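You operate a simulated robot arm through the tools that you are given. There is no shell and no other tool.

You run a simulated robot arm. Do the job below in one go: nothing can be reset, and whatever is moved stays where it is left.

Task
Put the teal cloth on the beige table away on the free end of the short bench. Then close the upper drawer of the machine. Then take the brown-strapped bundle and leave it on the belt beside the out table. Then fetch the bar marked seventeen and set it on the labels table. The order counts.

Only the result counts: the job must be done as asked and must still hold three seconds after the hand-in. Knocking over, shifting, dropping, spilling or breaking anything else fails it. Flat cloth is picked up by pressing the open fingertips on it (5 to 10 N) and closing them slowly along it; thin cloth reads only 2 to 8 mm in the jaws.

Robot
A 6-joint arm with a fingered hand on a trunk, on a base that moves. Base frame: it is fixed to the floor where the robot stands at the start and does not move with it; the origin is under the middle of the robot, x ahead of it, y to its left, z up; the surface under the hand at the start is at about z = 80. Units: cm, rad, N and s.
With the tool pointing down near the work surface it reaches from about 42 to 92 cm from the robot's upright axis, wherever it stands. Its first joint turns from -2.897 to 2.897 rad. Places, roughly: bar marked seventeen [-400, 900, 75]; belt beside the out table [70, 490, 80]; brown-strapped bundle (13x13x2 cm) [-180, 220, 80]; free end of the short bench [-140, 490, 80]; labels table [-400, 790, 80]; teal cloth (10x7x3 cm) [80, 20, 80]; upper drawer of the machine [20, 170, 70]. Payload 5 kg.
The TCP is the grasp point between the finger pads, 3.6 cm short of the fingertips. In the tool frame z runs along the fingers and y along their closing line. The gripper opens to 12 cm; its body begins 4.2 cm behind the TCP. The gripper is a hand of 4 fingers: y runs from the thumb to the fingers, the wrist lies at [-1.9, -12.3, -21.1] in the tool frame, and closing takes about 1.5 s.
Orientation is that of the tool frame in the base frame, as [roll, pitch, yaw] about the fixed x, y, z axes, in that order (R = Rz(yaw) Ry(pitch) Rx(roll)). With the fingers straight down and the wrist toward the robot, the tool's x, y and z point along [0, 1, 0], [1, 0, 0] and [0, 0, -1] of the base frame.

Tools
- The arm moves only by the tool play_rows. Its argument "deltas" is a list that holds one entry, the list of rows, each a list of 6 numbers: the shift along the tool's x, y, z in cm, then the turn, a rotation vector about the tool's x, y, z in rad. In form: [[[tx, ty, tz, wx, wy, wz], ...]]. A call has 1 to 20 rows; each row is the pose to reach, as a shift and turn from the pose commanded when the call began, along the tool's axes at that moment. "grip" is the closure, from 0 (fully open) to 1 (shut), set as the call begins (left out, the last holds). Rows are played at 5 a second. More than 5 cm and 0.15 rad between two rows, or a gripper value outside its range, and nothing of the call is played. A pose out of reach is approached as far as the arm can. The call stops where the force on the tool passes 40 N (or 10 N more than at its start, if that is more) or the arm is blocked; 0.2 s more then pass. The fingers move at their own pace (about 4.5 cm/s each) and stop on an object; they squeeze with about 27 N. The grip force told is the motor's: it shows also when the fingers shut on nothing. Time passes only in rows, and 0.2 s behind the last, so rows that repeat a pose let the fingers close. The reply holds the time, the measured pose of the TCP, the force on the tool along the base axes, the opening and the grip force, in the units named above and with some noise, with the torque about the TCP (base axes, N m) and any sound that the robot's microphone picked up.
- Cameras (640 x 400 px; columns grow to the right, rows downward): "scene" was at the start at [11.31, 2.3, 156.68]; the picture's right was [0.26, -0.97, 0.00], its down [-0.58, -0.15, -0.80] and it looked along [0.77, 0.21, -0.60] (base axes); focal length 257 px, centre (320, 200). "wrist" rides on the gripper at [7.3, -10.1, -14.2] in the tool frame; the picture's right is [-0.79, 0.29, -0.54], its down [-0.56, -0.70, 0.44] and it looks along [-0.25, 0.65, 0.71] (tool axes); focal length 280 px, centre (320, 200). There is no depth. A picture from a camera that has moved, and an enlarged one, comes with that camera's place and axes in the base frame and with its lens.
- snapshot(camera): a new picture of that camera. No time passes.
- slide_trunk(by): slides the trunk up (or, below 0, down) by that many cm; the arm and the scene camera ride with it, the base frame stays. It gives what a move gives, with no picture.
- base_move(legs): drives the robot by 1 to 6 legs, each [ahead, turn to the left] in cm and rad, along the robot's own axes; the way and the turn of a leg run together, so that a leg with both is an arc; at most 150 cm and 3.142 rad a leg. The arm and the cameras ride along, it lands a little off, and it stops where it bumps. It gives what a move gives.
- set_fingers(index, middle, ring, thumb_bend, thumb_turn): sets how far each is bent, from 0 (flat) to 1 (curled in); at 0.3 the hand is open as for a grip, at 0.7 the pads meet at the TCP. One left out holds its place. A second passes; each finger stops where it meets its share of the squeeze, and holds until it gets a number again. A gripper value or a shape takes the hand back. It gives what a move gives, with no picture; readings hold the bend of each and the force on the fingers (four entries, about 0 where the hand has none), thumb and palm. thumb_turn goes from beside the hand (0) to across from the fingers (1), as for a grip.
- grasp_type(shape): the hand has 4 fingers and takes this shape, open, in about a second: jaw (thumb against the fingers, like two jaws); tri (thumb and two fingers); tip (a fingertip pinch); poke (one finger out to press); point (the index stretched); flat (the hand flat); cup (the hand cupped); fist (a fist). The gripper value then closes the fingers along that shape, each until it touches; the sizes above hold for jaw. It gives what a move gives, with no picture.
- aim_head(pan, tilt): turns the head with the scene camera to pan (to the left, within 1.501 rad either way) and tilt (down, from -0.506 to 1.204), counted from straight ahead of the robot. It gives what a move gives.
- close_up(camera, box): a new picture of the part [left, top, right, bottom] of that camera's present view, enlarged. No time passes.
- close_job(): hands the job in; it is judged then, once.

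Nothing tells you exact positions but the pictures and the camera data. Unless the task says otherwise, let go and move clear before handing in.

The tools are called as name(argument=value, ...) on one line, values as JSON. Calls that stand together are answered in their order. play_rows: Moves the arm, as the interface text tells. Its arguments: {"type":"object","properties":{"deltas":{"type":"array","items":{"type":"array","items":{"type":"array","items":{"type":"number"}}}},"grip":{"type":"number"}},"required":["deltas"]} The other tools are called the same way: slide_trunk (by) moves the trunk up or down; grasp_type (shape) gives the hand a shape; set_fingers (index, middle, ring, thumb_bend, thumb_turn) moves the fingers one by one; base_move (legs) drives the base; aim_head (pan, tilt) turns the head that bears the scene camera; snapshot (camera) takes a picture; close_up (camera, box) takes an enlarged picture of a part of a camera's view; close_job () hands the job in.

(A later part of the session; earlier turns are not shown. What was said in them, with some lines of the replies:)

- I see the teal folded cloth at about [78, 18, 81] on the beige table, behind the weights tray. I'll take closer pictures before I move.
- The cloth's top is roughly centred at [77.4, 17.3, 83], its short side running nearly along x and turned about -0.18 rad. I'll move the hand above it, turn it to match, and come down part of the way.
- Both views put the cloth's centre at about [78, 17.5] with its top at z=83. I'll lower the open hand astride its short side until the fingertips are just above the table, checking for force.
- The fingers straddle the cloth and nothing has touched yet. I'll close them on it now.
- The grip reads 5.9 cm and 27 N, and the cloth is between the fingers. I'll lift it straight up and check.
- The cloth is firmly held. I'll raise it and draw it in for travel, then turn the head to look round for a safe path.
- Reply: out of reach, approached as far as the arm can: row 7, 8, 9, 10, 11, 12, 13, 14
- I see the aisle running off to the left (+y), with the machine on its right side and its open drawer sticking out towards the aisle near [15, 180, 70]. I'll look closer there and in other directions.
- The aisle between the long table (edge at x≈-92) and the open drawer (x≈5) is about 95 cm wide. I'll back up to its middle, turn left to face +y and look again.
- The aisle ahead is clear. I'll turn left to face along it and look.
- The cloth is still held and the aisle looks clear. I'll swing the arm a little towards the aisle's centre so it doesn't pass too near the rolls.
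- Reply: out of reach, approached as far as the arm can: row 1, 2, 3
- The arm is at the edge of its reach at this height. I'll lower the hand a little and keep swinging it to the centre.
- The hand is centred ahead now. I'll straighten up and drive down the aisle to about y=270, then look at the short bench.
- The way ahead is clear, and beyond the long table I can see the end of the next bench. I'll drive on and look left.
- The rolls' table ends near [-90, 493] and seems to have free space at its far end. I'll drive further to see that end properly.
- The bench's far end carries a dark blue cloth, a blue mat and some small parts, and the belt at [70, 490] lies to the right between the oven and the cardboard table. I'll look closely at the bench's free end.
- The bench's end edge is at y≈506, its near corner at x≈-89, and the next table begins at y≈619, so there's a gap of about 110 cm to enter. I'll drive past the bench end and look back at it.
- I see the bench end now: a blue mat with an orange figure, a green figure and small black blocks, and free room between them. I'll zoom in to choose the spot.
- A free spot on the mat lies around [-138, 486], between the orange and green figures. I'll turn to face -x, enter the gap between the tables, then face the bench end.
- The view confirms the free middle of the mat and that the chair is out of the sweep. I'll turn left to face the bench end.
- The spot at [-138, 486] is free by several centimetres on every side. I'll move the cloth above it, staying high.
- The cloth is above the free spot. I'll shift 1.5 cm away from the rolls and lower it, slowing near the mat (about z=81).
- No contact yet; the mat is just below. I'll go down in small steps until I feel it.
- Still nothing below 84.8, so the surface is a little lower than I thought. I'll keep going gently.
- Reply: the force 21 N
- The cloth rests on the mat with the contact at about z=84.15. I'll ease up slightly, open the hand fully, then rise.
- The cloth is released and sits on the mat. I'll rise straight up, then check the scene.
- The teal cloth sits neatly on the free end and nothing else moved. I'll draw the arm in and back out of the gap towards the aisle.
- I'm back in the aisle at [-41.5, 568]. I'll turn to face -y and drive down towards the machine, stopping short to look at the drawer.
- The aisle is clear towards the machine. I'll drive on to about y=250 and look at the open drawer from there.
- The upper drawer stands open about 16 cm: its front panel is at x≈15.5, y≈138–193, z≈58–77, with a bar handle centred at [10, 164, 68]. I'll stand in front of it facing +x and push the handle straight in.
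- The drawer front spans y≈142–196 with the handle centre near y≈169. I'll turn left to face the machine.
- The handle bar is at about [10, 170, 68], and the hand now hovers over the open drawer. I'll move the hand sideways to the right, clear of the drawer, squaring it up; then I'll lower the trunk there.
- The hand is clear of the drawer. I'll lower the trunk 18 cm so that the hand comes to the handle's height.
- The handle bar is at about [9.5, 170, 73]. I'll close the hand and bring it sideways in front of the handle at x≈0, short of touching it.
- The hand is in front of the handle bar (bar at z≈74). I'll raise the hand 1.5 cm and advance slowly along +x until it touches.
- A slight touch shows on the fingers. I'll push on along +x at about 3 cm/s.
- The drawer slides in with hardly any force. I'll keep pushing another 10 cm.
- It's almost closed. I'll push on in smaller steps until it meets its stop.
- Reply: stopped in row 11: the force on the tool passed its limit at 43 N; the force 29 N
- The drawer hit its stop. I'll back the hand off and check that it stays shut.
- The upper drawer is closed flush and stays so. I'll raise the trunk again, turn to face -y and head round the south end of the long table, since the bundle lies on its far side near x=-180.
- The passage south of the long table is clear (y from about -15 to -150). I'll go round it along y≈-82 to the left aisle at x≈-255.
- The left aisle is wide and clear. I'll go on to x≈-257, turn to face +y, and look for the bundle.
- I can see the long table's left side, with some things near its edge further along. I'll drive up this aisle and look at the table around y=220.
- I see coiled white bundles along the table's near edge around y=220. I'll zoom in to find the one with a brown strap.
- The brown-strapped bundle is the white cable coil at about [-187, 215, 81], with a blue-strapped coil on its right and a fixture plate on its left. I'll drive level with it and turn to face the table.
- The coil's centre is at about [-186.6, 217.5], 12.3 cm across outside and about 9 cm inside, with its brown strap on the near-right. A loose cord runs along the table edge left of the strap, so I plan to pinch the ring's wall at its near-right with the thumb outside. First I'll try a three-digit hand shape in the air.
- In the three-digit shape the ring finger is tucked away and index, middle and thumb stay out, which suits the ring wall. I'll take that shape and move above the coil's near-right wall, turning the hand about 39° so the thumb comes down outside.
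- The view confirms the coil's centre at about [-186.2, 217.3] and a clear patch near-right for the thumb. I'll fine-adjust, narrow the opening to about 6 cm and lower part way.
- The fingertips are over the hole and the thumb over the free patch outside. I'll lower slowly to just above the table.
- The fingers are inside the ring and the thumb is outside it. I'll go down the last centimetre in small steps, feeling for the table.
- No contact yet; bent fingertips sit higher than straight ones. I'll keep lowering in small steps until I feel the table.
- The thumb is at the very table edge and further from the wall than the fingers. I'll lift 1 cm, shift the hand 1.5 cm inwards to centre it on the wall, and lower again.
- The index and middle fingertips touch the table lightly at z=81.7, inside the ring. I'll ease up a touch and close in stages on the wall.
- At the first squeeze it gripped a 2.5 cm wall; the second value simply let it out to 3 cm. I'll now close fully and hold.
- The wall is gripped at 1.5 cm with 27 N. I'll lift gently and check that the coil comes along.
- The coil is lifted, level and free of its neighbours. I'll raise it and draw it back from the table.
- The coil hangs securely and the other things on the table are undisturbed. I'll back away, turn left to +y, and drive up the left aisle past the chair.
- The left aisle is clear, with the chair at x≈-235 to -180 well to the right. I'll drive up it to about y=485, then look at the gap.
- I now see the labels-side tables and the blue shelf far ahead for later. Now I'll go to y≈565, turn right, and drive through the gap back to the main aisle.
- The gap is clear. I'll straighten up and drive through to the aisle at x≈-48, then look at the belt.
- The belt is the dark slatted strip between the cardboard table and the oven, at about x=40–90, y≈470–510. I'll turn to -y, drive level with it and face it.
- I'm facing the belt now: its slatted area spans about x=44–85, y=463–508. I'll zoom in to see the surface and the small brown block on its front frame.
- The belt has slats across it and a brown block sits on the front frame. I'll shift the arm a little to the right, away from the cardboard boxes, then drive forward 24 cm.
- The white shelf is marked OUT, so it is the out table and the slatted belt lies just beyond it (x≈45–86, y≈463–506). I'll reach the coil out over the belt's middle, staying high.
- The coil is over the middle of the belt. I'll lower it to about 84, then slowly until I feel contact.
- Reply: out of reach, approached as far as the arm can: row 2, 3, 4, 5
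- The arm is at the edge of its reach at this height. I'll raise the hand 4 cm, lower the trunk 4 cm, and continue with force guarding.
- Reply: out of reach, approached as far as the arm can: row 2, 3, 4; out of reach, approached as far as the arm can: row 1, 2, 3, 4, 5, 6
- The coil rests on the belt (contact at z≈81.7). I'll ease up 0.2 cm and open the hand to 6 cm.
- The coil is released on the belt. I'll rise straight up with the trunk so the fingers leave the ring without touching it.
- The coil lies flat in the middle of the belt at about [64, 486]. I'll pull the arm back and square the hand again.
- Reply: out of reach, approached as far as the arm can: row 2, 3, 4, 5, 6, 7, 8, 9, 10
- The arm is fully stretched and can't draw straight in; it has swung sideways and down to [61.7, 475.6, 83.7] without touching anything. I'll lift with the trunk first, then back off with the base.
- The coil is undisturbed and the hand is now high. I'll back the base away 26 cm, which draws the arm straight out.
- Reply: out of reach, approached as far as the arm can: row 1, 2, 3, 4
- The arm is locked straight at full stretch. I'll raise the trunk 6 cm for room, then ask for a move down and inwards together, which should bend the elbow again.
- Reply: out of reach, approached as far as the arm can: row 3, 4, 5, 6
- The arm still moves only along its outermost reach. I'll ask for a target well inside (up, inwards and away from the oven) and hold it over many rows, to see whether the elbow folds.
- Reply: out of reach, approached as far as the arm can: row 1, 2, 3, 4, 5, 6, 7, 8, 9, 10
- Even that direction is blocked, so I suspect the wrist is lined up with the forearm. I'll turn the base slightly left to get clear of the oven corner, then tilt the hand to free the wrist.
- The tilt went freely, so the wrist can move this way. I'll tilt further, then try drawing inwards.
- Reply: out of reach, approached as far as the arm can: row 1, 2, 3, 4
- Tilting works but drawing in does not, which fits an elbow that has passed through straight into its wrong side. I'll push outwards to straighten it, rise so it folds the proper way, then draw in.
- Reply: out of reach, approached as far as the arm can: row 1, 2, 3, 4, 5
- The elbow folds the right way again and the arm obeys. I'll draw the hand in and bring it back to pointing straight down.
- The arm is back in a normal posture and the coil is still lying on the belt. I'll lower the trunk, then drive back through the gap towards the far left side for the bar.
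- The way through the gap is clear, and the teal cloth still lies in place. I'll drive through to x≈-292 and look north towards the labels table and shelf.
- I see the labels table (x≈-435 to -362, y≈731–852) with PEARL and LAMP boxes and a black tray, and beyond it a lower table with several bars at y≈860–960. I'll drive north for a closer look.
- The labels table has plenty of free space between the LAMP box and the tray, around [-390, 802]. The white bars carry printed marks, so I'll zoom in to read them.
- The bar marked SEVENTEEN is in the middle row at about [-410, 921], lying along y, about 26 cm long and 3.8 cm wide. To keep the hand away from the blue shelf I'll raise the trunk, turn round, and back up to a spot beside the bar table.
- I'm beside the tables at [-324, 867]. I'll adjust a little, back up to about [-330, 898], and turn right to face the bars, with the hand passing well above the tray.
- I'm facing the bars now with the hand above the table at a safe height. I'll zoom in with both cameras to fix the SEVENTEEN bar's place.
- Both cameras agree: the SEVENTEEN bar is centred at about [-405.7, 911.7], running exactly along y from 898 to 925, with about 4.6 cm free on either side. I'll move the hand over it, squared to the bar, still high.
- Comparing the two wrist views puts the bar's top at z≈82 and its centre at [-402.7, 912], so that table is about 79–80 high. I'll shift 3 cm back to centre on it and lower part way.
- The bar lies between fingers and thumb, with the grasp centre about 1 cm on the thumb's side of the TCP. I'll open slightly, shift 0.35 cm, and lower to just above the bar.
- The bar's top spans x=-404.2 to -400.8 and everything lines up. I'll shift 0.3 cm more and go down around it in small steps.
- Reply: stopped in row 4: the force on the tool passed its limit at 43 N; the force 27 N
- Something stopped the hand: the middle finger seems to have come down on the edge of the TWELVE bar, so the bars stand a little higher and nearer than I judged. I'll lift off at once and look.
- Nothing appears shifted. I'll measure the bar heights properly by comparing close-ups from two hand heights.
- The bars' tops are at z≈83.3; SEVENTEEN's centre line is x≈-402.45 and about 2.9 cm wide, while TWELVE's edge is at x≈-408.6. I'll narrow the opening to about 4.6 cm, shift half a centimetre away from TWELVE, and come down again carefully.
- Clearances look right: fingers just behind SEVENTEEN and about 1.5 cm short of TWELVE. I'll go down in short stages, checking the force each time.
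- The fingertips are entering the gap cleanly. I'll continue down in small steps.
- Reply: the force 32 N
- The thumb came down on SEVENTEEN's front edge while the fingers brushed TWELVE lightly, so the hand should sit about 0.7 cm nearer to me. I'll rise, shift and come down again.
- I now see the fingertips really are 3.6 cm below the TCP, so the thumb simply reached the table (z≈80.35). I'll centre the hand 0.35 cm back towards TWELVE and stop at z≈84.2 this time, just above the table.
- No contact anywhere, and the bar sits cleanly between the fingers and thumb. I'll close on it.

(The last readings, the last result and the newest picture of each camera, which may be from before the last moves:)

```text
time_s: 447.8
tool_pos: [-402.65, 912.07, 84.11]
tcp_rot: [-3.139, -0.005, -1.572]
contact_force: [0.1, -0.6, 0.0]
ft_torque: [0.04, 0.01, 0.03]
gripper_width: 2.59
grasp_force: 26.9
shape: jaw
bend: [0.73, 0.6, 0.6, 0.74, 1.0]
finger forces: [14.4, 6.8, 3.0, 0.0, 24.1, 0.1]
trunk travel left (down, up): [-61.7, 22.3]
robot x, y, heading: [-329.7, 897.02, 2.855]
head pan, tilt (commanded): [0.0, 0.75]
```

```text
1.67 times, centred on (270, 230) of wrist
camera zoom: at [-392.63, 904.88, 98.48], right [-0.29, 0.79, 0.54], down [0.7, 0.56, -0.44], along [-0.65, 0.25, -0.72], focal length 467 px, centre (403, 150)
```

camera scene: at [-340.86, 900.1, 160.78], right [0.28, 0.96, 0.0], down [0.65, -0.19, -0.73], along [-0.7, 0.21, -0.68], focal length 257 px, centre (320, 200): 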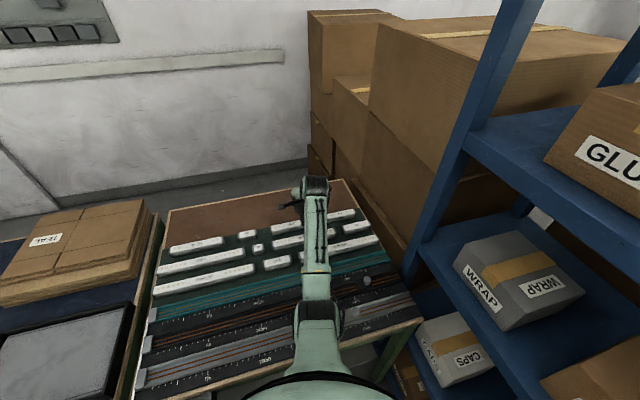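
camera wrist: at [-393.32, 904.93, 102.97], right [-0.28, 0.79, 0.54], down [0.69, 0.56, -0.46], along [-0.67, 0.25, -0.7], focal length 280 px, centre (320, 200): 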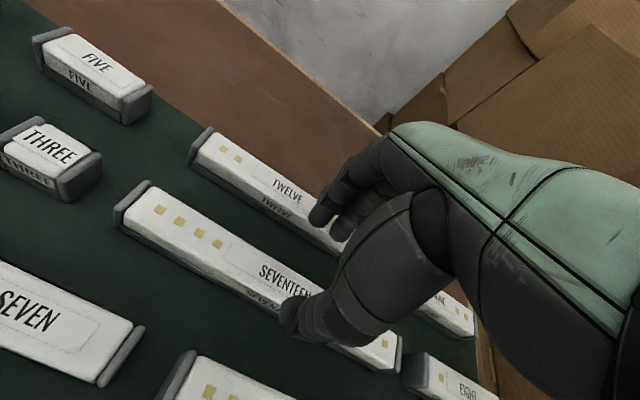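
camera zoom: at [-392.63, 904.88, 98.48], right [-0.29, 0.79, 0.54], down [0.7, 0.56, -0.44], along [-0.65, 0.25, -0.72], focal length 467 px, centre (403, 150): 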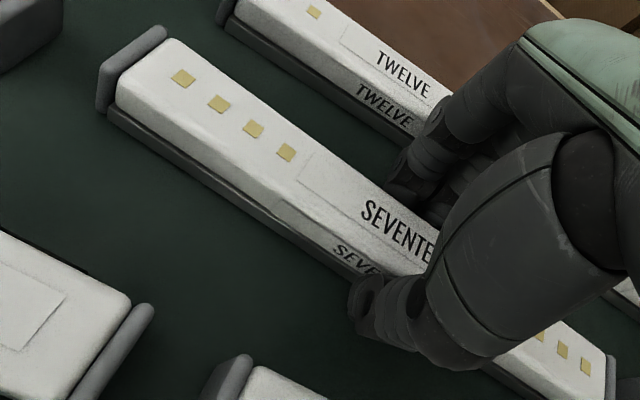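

SEVENTEEN is gripped at 2.6 cm with 27 N. I'll lift it slowly, straight up.

play_rows(deltas=[[[0, 0, -0.3, 0, 0, 0], [0, 0, -0.8, 0, 0, 0], [0, 0, -1.5, 0, 0, 0], [0, 0, -2.5, 0, 0, 0], [0, 0, -4, 0, 0, 0], [0, 0, -4, 0, 0, 0]]])

snapshot(camera="wrist")

close_up(camera="scene", box=[200, 170, 390, 290])

```text
time_s: 449.2
tool_pos: [-402.57, 912.14, 88.29]
tcp_rot: [-3.138, -0.006, -1.571]
contact_force: [0.2, -0.3, -0.3]
ft_torque: [-0.02, -0.01, -0.03]
gripper_width: 2.6
grasp_force: 27.2
shape: jaw
bend: [0.73, 0.6, 0.6, 0.74, 1.0]
finger forces: [14.6, 6.7, 3.0, 0.0, 24.3, 0.0]
trunk travel left (down, up): [-61.7, 22.3]
robot x, y, heading: [-329.78, 897.04, 2.856]
head pan, tilt (commanded): [0.0, 0.75]
```

```text
taken
camera wrist: at [-392.56, 905.0, 102.54], right [-0.29, 0.79, 0.54], down [0.7, 0.56, -0.44], along [-0.65, 0.25, -0.72], focal length 280 px, centre (320, 200)
```

wrist: 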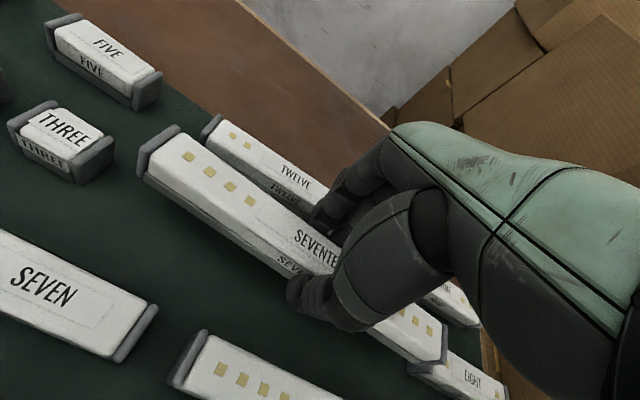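

```text
3.33 times, centred on (295, 230) of scene
camera zoom: at [-340.89, 900.1, 160.77], right [0.28, 0.96, 0.0], down [0.65, -0.19, -0.73], along [-0.7, 0.21, -0.68], focal length 856 px, centre (403, 100)
```

zoom: 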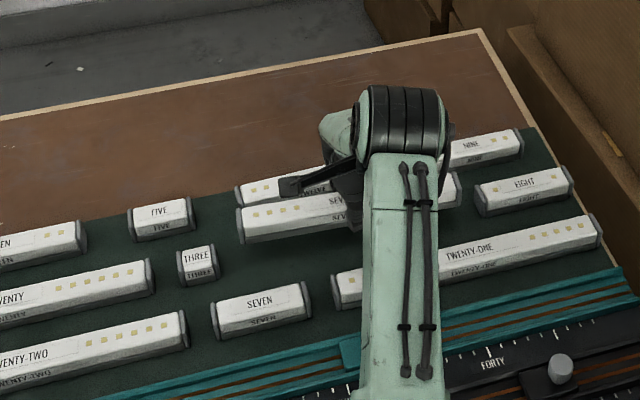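

The bar is up and level, and its neighbours haven't moved. I'll raise it well clear with the trunk and draw it in before turning away from the shelf.

slide_trunk(by=18)

play_rows(deltas=[[[0.6, -2.7, 0, 0, 0, 0], [1.2, -5.4, 0, 0, 0, 0], [1.8, -8.1, 0, 0, 0, 0], [2.4, -10.8, 0, 0, 0, 0], [2.9, -13.7, 0, 0, 0, 0], [2.9, -13.7, 0, 0, 0, 0]]])

snapshot(camera="scene")

snapshot(camera="wrist")

```text
time_s: 451.2
tool_pos: [-402.64, 912.1, 106.28]
tcp_rot: [-3.139, -0.004, -1.572]
contact_force: [-0.1, -0.4, 0.0]
ft_torque: [-0.01, -0.01, 0.01]
gripper_width: 2.6
grasp_force: 27.4
shape: jaw
bend: [0.73, 0.6, 0.6, 0.74, 1.0]
finger forces: [14.6, 6.8, 3.0, 0.0, 24.3, 0.0]
trunk travel left (down, up): [-79.7, 4.3]
robot x, y, heading: [-329.9, 896.75, 2.86]
head pan, tilt (commanded): [0.0, 0.75]
```

```text
time_s: 452.6
tool_pos: [-388.94, 909.19, 106.33]
tcp_rot: [-3.138, -0.006, -1.57]
contact_force: [-0.3, -1.2, -1.0]
ft_torque: [-0.03, 0.0, -0.03]
gripper_width: 2.59
grasp_force: 27.4
shape: jaw
bend: [0.73, 0.6, 0.6, 0.74, 1.0]
finger forces: [14.7, 6.8, 3.0, 0.1, 24.2, 0.0]
trunk travel left (down, up): [-79.7, 4.3]
robot x, y, heading: [-329.82, 897.17, 2.857]
head pan, tilt (commanded): [0.0, 0.75]
```

```text
taken
camera scene: at [-340.99, 900.13, 178.77], right [0.28, 0.96, 0.0], down [0.66, -0.19, -0.73], along [-0.7, 0.2, -0.68], focal length 257 px, centre (320, 200)
```

scene: 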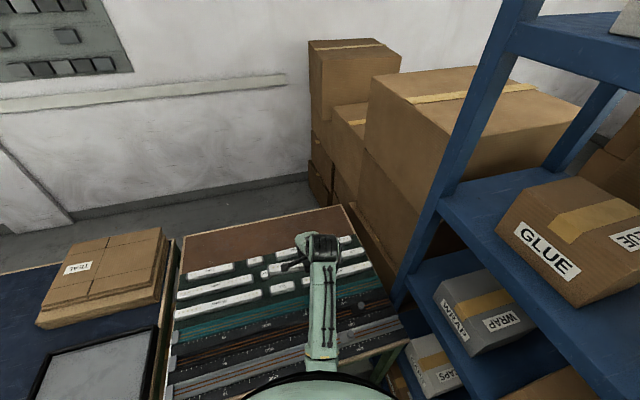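

```text
taken
camera wrist: at [-378.92, 902.09, 120.63], right [-0.29, 0.79, 0.54], down [0.7, 0.56, -0.44], along [-0.65, 0.25, -0.72], focal length 280 px, centre (320, 200)
```

wrist: 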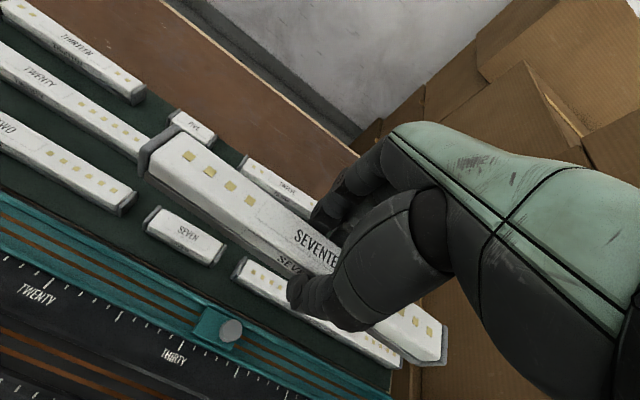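

The bar is drawn in and clear. I'll turn left away from the shelf to face -y, with the bar passing high over the tray.

base_move(legs=[[0, 1.855]])

base_move(legs=[[47, 0]])

aim_head(pan=-0.9, tilt=0.7)

snapshot(camera="scene")

```text
time_s: 458.3
tool_pos: [-325.8, 836.63, 106.43]
tcp_rot: [-3.139, -0.006, 0.275]
contact_force: [0.0, 0.3, -0.8]
ft_torque: [0.01, 0.0, -0.01]
gripper_width: 2.57
grasp_force: 26.9
shape: jaw
bend: [0.73, 0.6, 0.6, 0.75, 1.0]
finger forces: [14.5, 6.5, 2.9, 0.1, 23.9, 0.0]
trunk travel left (down, up): [-79.7, 4.3]
robot x, y, heading: [-329.94, 896.67, -1.579]
head pan, tilt (commanded): [0.0, 0.75]
```

```text
time_s: 461.4
tool_pos: [-325.32, 789.56, 106.5]
tcp_rot: [3.141, -0.006, 0.286]
contact_force: [-0.5, -0.2, -0.3]
ft_torque: [-0.04, -0.02, 0.0]
gripper_width: 2.57
grasp_force: 27.1
shape: jaw
bend: [0.73, 0.6, 0.61, 0.75, 1.0]
finger forces: [14.8, 6.4, 3.0, 0.1, 24.1, 0.0]
trunk travel left (down, up): [-79.7, 4.3]
robot x, y, heading: [-330.21, 849.69, -1.569]
head pan, tilt (commanded): [0.0, 0.75]
```

```text
time_s: 462.6
tool_pos: [-325.47, 789.28, 106.42]
tcp_rot: [-3.14, -0.004, 0.285]
contact_force: [0.0, -0.9, -0.3]
ft_torque: [0.01, 0.01, -0.02]
gripper_width: 2.59
grasp_force: 27.1
shape: jaw
bend: [0.73, 0.6, 0.61, 0.75, 1.0]
finger forces: [14.6, 6.4, 3.0, 0.0, 24.0, 0.1]
trunk travel left (down, up): [-79.7, 4.3]
robot x, y, heading: [-330.08, 849.56, -1.567]
head pan, tilt (commanded): [-0.901, 0.7]
```

```text
taken
camera scene: at [-336.8, 841.19, 179.2], right [-0.63, 0.78, 0.0], down [0.5, 0.4, -0.76], along [-0.6, -0.48, -0.64], focal length 257 px, centre (320, 200)
```

scene: 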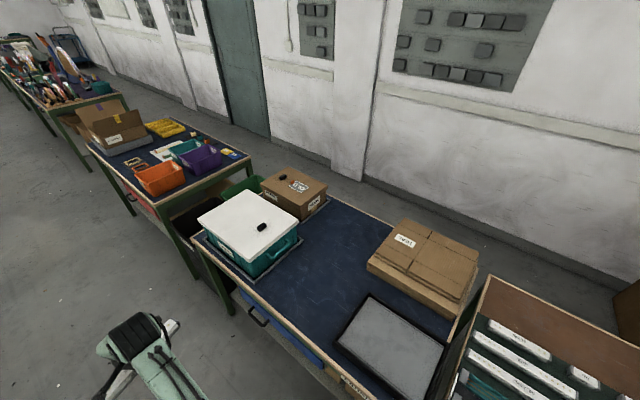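

The free area of the labels table is x≈-365 to -430, y≈784 to 812, between the LAMP box and the tray. I'll turn right to face it, the bar still high.

base_move(legs=[[0, -0.9]])

aim_head(pan=0, tilt=0.8)

snapshot(camera="scene")

snapshot(camera="wrist")

```text
time_s: 465.7
tool_pos: [-373.99, 808.1, 106.41]
tcp_rot: [-3.14, -0.005, -0.608]
contact_force: [0.0, 0.7, 0.0]
ft_torque: [0.01, 0.0, 0.04]
gripper_width: 2.54
grasp_force: 27.1
shape: jaw
bend: [0.73, 0.6, 0.61, 0.75, 1.0]
finger forces: [14.5, 6.4, 3.0, 0.0, 23.8, 0.1]
trunk travel left (down, up): [-79.7, 4.3]
robot x, y, heading: [-329.79, 849.41, -2.464]
head pan, tilt (commanded): [-0.901, 0.7]
```

```text
time_s: 466.9
tool_pos: [-374.08, 808.32, 106.35]
tcp_rot: [-3.138, -0.005, -0.609]
contact_force: [0.2, 0.3, -1.0]
ft_torque: [0.0, 0.01, -0.01]
gripper_width: 2.54
grasp_force: 26.7
shape: jaw
bend: [0.73, 0.6, 0.61, 0.75, 1.0]
finger forces: [14.5, 6.4, 3.0, 0.0, 23.8, 0.1]
trunk travel left (down, up): [-79.7, 4.3]
robot x, y, heading: [-330.22, 849.4, -2.459]
head pan, tilt (commanded): [0.0, 0.799]
```

```text
taken
camera scene: at [-338.81, 842.51, 178.38], right [-0.63, 0.78, 0.0], down [0.56, 0.45, -0.7], along [-0.54, -0.44, -0.72], focal length 257 px, centre (320, 200)
```

scene: 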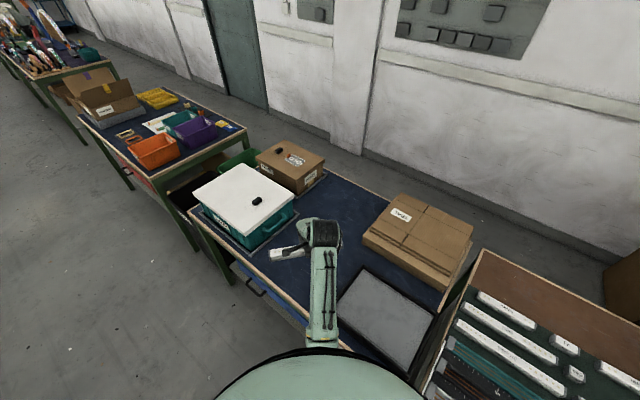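

```text
taken
camera wrist: at [-362.37, 812.35, 120.65], right [-0.82, 0.22, 0.54], down [-0.06, 0.89, -0.44], along [-0.58, -0.39, -0.72], focal length 280 px, centre (320, 200)
```

wrist: 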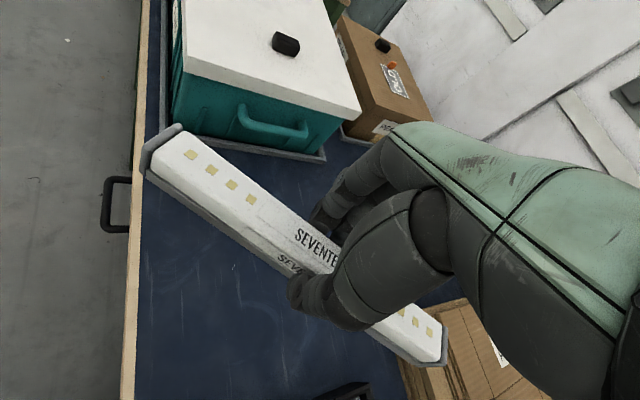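

The bar is above the free patch. I'll move it to about [-389, 799.5] and turn it to lie along x, parallel to the LAMP box's side.

play_rows(deltas=[[[-1.2, 2.6, 0, 0, 0, -0.1], [-2.4, 5.2, 0, 0, 0, -0.2], [-3.6, 7.8, 0, 0, 0, -0.3], [-4.8, 10.4, 0, 0, 0, -0.4], [-6.0, 13.0, 0, 0, 0, -0.5], [-7.2, 15.7, 0, 0, 0, -0.609], [-7.2, 15.7, 0, 0, 0, -0.609]]])

snapshot(camera="wrist")

snapshot(camera="scene")

```text
time_s: 468.5
tool_pos: [-388.88, 799.46, 106.38]
tcp_rot: [3.14, -0.005, 0.001]
contact_force: [-1.5, -0.2, -1.0]
ft_torque: [-0.01, 0.0, -0.01]
gripper_width: 2.56
grasp_force: 27.3
shape: jaw
bend: [0.73, 0.6, 0.61, 0.75, 1.0]
finger forces: [14.4, 6.3, 3.0, 0.1, 23.8, 0.1]
trunk travel left (down, up): [-79.7, 4.3]
robot x, y, heading: [-329.97, 849.67, -2.464]
head pan, tilt (commanded): [0.0, 0.799]
```

```text
taken
camera wrist: at [-381.74, 809.69, 120.59], right [-0.79, -0.29, 0.54], down [-0.56, 0.7, -0.45], along [-0.25, -0.65, -0.71], focal length 280 px, centre (320, 200)
```

wrist: 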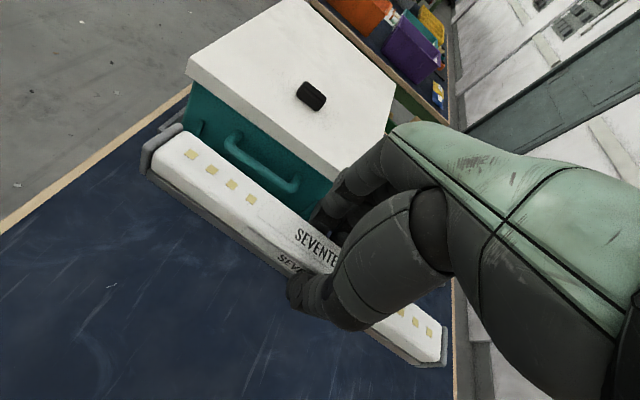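

```text
taken
camera scene: at [-338.71, 842.54, 178.38], right [-0.63, 0.78, 0.0], down [0.56, 0.45, -0.7], along [-0.54, -0.44, -0.72], focal length 257 px, centre (320, 200)
```

scene: 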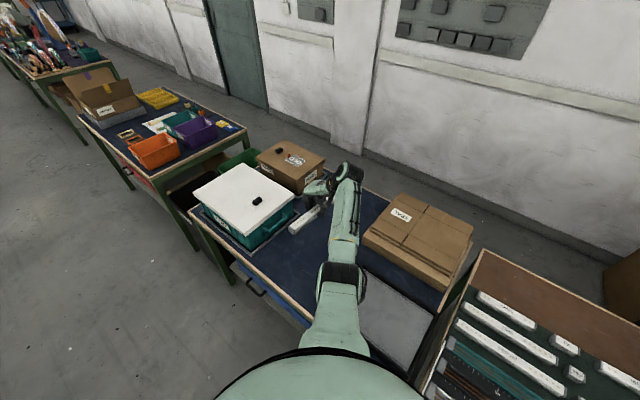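

The bar lies over the free space with room to the LAMP handle. I'll shift it 1.5 cm further from the box, lower the trunk 18 cm, and check.

play_rows(deltas=[[[0, -0.8, 0, 0, 0, 0], [0, -1.5, 0, 0, 0, 0], [0, -1.5, 0, 0, 0, 0]]])

slide_trunk(by=-18)

snapshot(camera="wrist")

close_up(camera="scene", box=[180, 150, 440, 330])

```text
time_s: 469.3
tool_pos: [-389.03, 800.81, 106.29]
tcp_rot: [-3.141, -0.004, -0.001]
contact_force: [0.8, -0.5, -1.7]
ft_torque: [0.04, 0.04, 0.01]
gripper_width: 2.56
grasp_force: 27.0
shape: jaw
bend: [0.73, 0.6, 0.61, 0.75, 1.0]
finger forces: [14.5, 6.4, 3.1, 0.1, 23.8, 0.0]
trunk travel left (down, up): [-79.7, 4.3]
robot x, y, heading: [-329.95, 849.6, -2.46]
head pan, tilt (commanded): [0.0, 0.799]
```

```text
time_s: 471.3
tool_pos: [-388.93, 801.06, 88.29]
tcp_rot: [3.142, -0.005, 0.001]
contact_force: [1.3, 0.3, -1.4]
ft_torque: [0.02, -0.01, 0.03]
gripper_width: 2.55
grasp_force: 26.8
shape: jaw
bend: [0.73, 0.6, 0.61, 0.75, 1.0]
finger forces: [14.5, 6.3, 3.0, 0.0, 23.8, 0.0]
trunk travel left (down, up): [-61.7, 22.3]
robot x, y, heading: [-329.77, 849.49, -2.456]
head pan, tilt (commanded): [0.0, 0.799]
```

```text
taken
camera wrist: at [-381.81, 811.11, 102.6], right [-0.79, -0.29, 0.54], down [-0.56, 0.7, -0.45], along [-0.25, -0.65, -0.71], focal length 280 px, centre (320, 200)
```

wrist: 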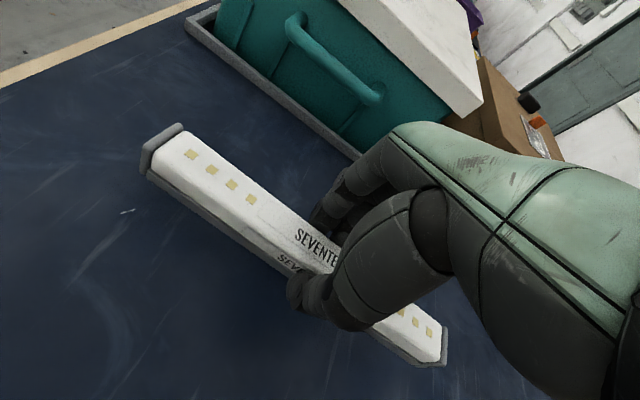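

```text
2.22 times, centred on (310, 240) of scene
camera zoom: at [-338.79, 842.51, 160.38], right [-0.63, 0.78, 0.0], down [0.56, 0.45, -0.7], along [-0.54, -0.44, -0.72], focal length 571 px, centre (342, 111)
```

zoom: 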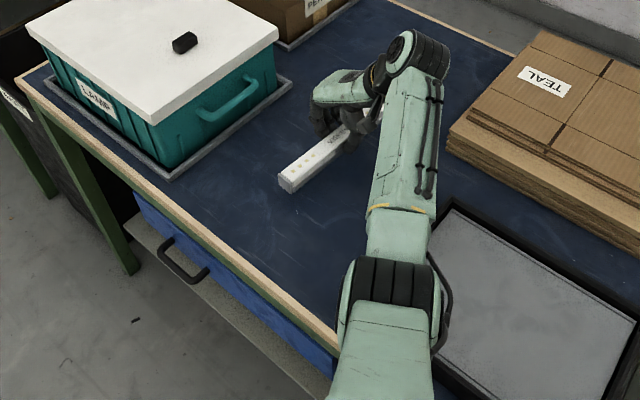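

The bar hovers over free table, clear of the LAMP box and the tray. I'll lower it gently until it touches.

play_rows(deltas=[[[0, 0, 1, 0, 0, 0], [0, 0, 2, 0, 0, 0], [0, 0, 3, 0, 0, 0], [0, 0, 3.5, 0, 0, 0], [0, 0, 3.5, 0, 0, 0]]])

play_rows(deltas=[[[0, 0, 0.2, 0, 0, 0], [0, 0, 0.4, 0, 0, 0], [0, 0, 0.4, 0, 0, 0]]])

play_rows(deltas=[[[0, 0, 0.2, 0, 0, 0], [0, 0, 0.4, 0, 0, 0], [0, 0, 0.4, 0, 0, 0]]])

```text
time_s: 472.5
tool_pos: [-389.0, 800.98, 84.79]
tcp_rot: [-3.14, -0.006, 0.0]
contact_force: [-0.1, -0.1, -1.0]
ft_torque: [0.03, -0.02, 0.01]
gripper_width: 2.57
grasp_force: 27.2
shape: jaw
bend: [0.73, 0.6, 0.61, 0.75, 1.0]
finger forces: [14.5, 6.3, 3.0, 0.0, 23.8, 0.0]
trunk travel left (down, up): [-61.7, 22.3]
robot x, y, heading: [-330.22, 849.42, -2.465]
head pan, tilt (commanded): [0.0, 0.799]
```

```text
time_s: 473.3
tool_pos: [-388.97, 800.97, 84.47]
tcp_rot: [3.141, -0.005, 0.0]
contact_force: [0.1, -0.6, -1.0]
ft_torque: [0.02, -0.01, -0.01]
gripper_width: 2.56
grasp_force: 27.2
shape: jaw
bend: [0.73, 0.6, 0.61, 0.75, 1.0]
finger forces: [14.5, 6.3, 3.0, 0.0, 23.7, 0.0]
trunk travel left (down, up): [-61.7, 22.3]
robot x, y, heading: [-330.2, 849.69, -2.458]
head pan, tilt (commanded): [0.0, 0.799]
```

```text
time_s: 474.1
tool_pos: [-389.0, 800.87, 84.04]
tcp_rot: [3.141, -0.005, 0.002]
contact_force: [-0.8, -0.3, -0.6]
ft_torque: [0.0, -0.01, 0.01]
gripper_width: 2.55
grasp_force: 27.2
shape: jaw
bend: [0.73, 0.6, 0.61, 0.75, 1.0]
finger forces: [14.4, 6.3, 3.0, 0.0, 23.8, 0.1]
trunk travel left (down, up): [-61.7, 22.3]
robot x, y, heading: [-329.92, 849.36, -2.46]
head pan, tilt (commanded): [0.0, 0.799]
```

play_rows(deltas=[[[0, 0, 0.2, 0, 0, 0], [0, 0, 0.4, 0, 0, 0], [0, 0, 0.4, 0, 0, 0]]])

play_rows(deltas=[[[0, 0, 0.15, 0, 0, 0], [0, 0, 0.3, 0, 0, 0], [0, 0, 0.3, 0, 0, 0]]])

```text
time_s: 474.9
tool_pos: [-388.95, 800.91, 83.87]
tcp_rot: [3.138, -0.003, -0.001]
contact_force: [0.3, -1.8, 11.0]
ft_torque: [-0.07, -0.02, 0.04]
gripper_width: 2.62
grasp_force: 26.9
shape: jaw
bend: [0.73, 0.6, 0.61, 0.75, 1.0]
finger forces: [15.7, 7.4, 3.5, 0.0, 25.6, 0.1]
trunk travel left (down, up): [-61.7, 22.3]
robot x, y, heading: [-330.12, 849.5, -2.461]
head pan, tilt (commanded): [0.0, 0.799]
```

```text
time_s: 475.7
tool_pos: [-388.97, 800.97, 83.77]
tcp_rot: [3.137, 0.001, -0.001]
contact_force: [-1.5, -4.8, 26.6]
ft_torque: [-0.15, 0.1, 0.07]
gripper_width: 2.7
grasp_force: 27.1
shape: jaw
bend: [0.73, 0.6, 0.61, 0.75, 1.0]
finger forces: [19.0, 9.1, 4.3, 0.0, 27.7, 0.0]
trunk travel left (down, up): [-61.7, 22.3]
robot x, y, heading: [-329.97, 849.77, -2.46]
head pan, tilt (commanded): [0.0, 0.799]
```

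The bar is on the table (contact at z≈83.9). I'll ease off the pressure and open the hand.

play_rows(deltas=[[[0, 0, -0.25, 0, 0, 0], [0, 0, -0.5, 0, 0, 0], [0, 0, -0.5, 0, 0, 0]]])

play_rows(deltas=[[[0, 0, 0, 0, 0, 0], [0, 0, 0, 0, 0, 0], [0, 0, 0, 0, 0, 0], [0, 0, 0, 0, 0, 0], [0, 0, 0, 0, 0, 0], [0, 0, 0, 0, 0, 0]]], grip=0.45)

snapshot(camera="wrist")

```text
time_s: 476.5
tool_pos: [-388.82, 801.07, 83.86]
tcp_rot: [-3.14, -0.005, 0.0]
contact_force: [-2.4, -4.4, 12.8]
ft_torque: [-0.23, 0.1, 0.04]
gripper_width: 2.71
grasp_force: 26.6
shape: jaw
bend: [0.73, 0.6, 0.6, 0.75, 1.0]
finger forces: [18.0, 8.3, 3.8, 0.0, 26.1, 0.0]
trunk travel left (down, up): [-61.7, 22.3]
robot x, y, heading: [-330.33, 849.02, -2.454]
head pan, tilt (commanded): [0.0, 0.799]
```

```text
time_s: 477.9
tool_pos: [-388.92, 800.91, 83.87]
tcp_rot: [3.141, -0.004, 0.001]
contact_force: [-0.9, -0.4, -0.8]
ft_torque: [-0.01, 0.0, 0.0]
gripper_width: 6.58
grasp_force: 0.1
shape: jaw
bend: [0.74, 0.43, 0.4, 0.68, 1.0]
finger forces: [0.0, 0.0, 0.0, 0.0, 0.0, 0.0]
trunk travel left (down, up): [-61.7, 22.3]
robot x, y, heading: [-329.69, 849.41, -2.463]
head pan, tilt (commanded): [0.0, 0.799]
```

```text
taken
camera wrist: at [-381.78, 811.12, 98.1], right [-0.79, -0.29, 0.54], down [-0.56, 0.7, -0.45], along [-0.25, -0.65, -0.72], focal length 280 px, centre (320, 200)
```

wrist: 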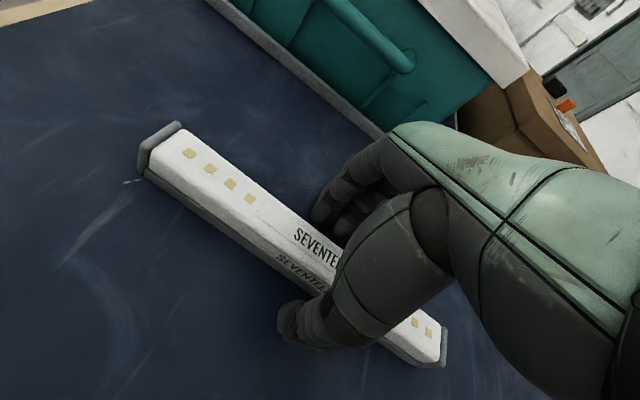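

The bar is released and lies flat on the labels table. I'll rise straight up with the trunk and look.

slide_trunk(by=18)

snapshot(camera="wrist")

play_rows(deltas=[[[2, -2.5, 0, 0, 0, 0], [4, -5, 0, 0, 0, 0], [6, -7.5, 0, 0, 0, 0], [8, -10, 0, 0, 0, 0], [10, -12, 0, 0, 0, 0], [10, -12, 0, 0, 0, 0]]])

snapshot(camera="scene")

```text
time_s: 479.9
tool_pos: [-389.08, 800.91, 101.85]
tcp_rot: [-3.141, -0.005, 0.0]
contact_force: [0.0, 0.1, -0.8]
ft_torque: [0.0, 0.01, -0.02]
gripper_width: 6.56
grasp_force: 0.0
shape: jaw
bend: [0.74, 0.43, 0.4, 0.68, 1.0]
finger forces: [0.0, 0.0, 0.0, 0.0, 0.0, 0.0]
trunk travel left (down, up): [-79.7, 4.3]
robot x, y, heading: [-329.87, 849.52, -2.46]
head pan, tilt (commanded): [0.0, 0.799]
```

```text
taken
camera wrist: at [-381.79, 811.12, 116.1], right [-0.79, -0.29, 0.54], down [-0.56, 0.7, -0.45], along [-0.25, -0.65, -0.72], focal length 280 px, centre (320, 200)
```

wrist: 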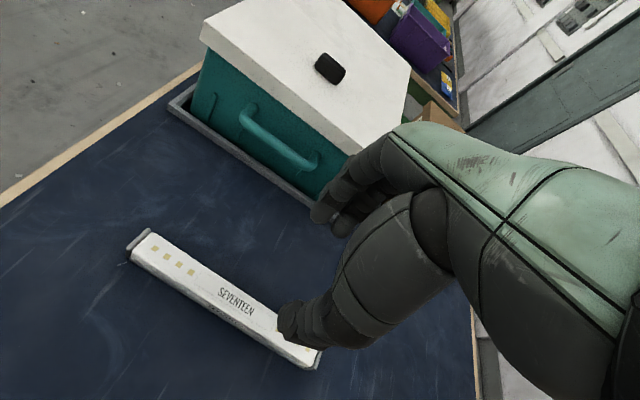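

```text
time_s: 481.3
tool_pos: [-379.04, 813.09, 101.76]
tcp_rot: [-3.141, -0.005, -0.001]
contact_force: [1.1, 1.0, 0.2]
ft_torque: [-0.04, -0.02, -0.02]
gripper_width: 6.58
grasp_force: 0.1
shape: jaw
bend: [0.74, 0.43, 0.4, 0.68, 1.0]
finger forces: [0.0, 0.0, 0.1, 0.0, 0.0, 0.1]
trunk travel left (down, up): [-79.7, 4.3]
robot x, y, heading: [-330.5, 849.25, -2.461]
head pan, tilt (commanded): [0.0, 0.799]
```

```text
taken
camera scene: at [-338.87, 842.44, 178.37], right [-0.63, 0.78, 0.0], down [0.56, 0.45, -0.7], along [-0.54, -0.44, -0.72], focal length 257 px, centre (320, 200)
```

scene: 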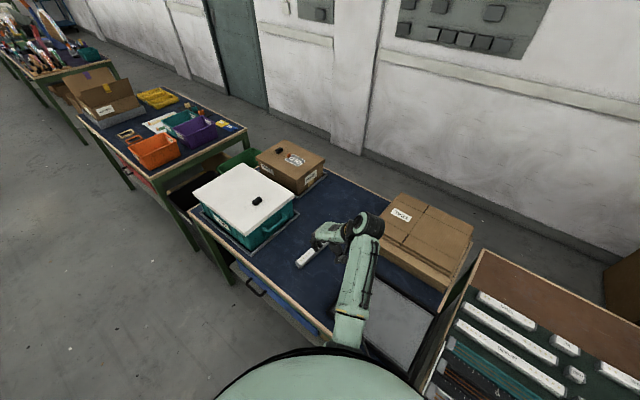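

The SEVENTEEN bar lies flat on the labels table. I'll swing the arm away and take a last look at both tables before handing in.

base_move(legs=[[0, 0.9]])

aim_head(pan=-1.1, tilt=0.7)

snapshot(camera="scene")

aim_head(pan=-1.5, tilt=0.7)

close_up(camera="scene", box=[320, 150, 640, 400])

```text
time_s: 484.5
tool_pos: [-330.74, 788.25, 101.84]
tcp_rot: [3.141, -0.004, 0.92]
contact_force: [-0.5, 0.0, -1.0]
ft_torque: [0.04, -0.01, 0.02]
gripper_width: 6.56
grasp_force: 0.1
shape: jaw
bend: [0.74, 0.43, 0.4, 0.68, 1.0]
finger forces: [0.0, 0.1, 0.0, 0.0, 0.0, 0.1]
trunk travel left (down, up): [-79.7, 4.3]
robot x, y, heading: [-330.04, 849.11, -1.544]
head pan, tilt (commanded): [0.0, 0.799]
```

```text
time_s: 485.8
tool_pos: [-330.78, 788.21, 101.69]
tcp_rot: [3.141, -0.006, 0.919]
contact_force: [-0.1, 0.0, -0.5]
ft_torque: [0.04, -0.01, -0.02]
gripper_width: 6.55
grasp_force: 0.1
shape: jaw
bend: [0.74, 0.43, 0.4, 0.68, 1.0]
finger forces: [0.1, 0.0, 0.0, 0.1, 0.0, 0.1]
trunk travel left (down, up): [-79.7, 4.3]
robot x, y, heading: [-330.31, 849.27, -1.541]
head pan, tilt (commanded): [-1.1, 0.7]
```

```text
taken
camera scene: at [-337.54, 842.39, 179.2], right [-0.48, 0.88, 0.0], down [0.56, 0.31, -0.76], along [-0.67, -0.37, -0.64], focal length 257 px, centre (320, 200)
```

scene: 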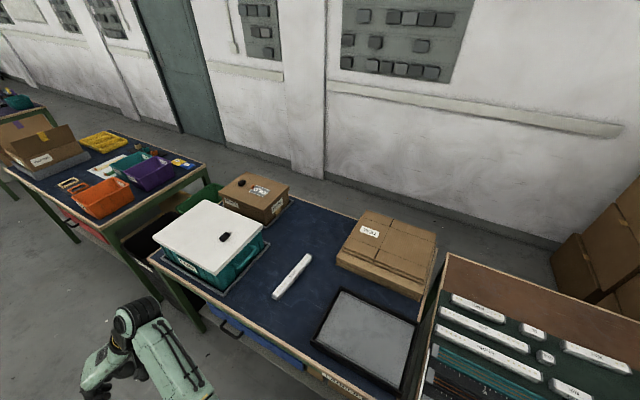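

```text
time_s: 486.7
tool_pos: [-330.76, 788.27, 101.75]
tcp_rot: [-3.14, -0.004, 0.92]
contact_force: [-0.4, 0.2, -0.5]
ft_torque: [0.0, -0.01, 0.01]
gripper_width: 6.56
grasp_force: 0.1
shape: jaw
bend: [0.74, 0.43, 0.4, 0.68, 1.0]
finger forces: [0.0, 0.0, 0.0, 0.0, 0.0, 0.0]
trunk travel left (down, up): [-79.7, 4.3]
robot x, y, heading: [-329.93, 849.37, -1.541]
head pan, tilt (commanded): [-1.499, 0.7]
```

```text
1.60 times, centred on (480, 275) of scene
camera zoom: at [-338.54, 845.6, 179.2], right [-0.1, 0.99, 0.0], down [0.64, 0.07, -0.76], along [-0.76, -0.08, -0.64], focal length 411 px, centre (64, 80)
```

zoom: 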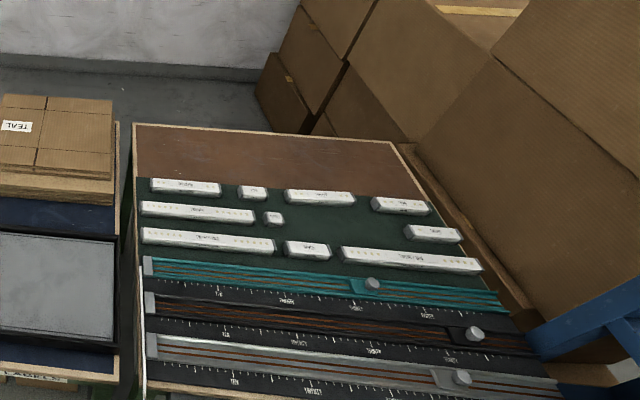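

The cloth, drawer, coil and bar were done in the order asked. The SEVENTEEN bar now lies on the labels table, and the other bars look to be in their rows as before. The hand is clear and open, so I'm handing in.

close_job()

```text
The job is handed in.
```

I did all four jobs in the order you gave and handed the job in; I don't have the verdict yet.

1. **Teal cloth:** it lies on the blue mat at the free end of the short bench, at about [-138, 487]. I saw it still in place when I drove past later.
2. **Upper drawer:** I pushed it in by its handle until it hit its stop. It was still shut when I backed the hand away, but I didn't go back to check it at the end.
3. **Brown-strapped bundle:** this was the white cable coil. It lies flat on the slatted belt beside the table marked OUT, at about [64, 486].
4. **Bar marked seventeen:** it lies on the labels table at about [-389, 801], between the LAMP box and the tray.

- **Bar pick-up:** while I was lining up the bar, a finger pressed on the TWELVE bar next to it, with over 40 N on the hand. TWELVE looked unmoved in the pictures afterwards, but a shift of a millimetre or so wouldn't show.
- **Belt:** the arm locked at full stretch after I released the coil. It swung sideways and down beside the coil before I freed it; nothing was touched and the coil stayed where it was.
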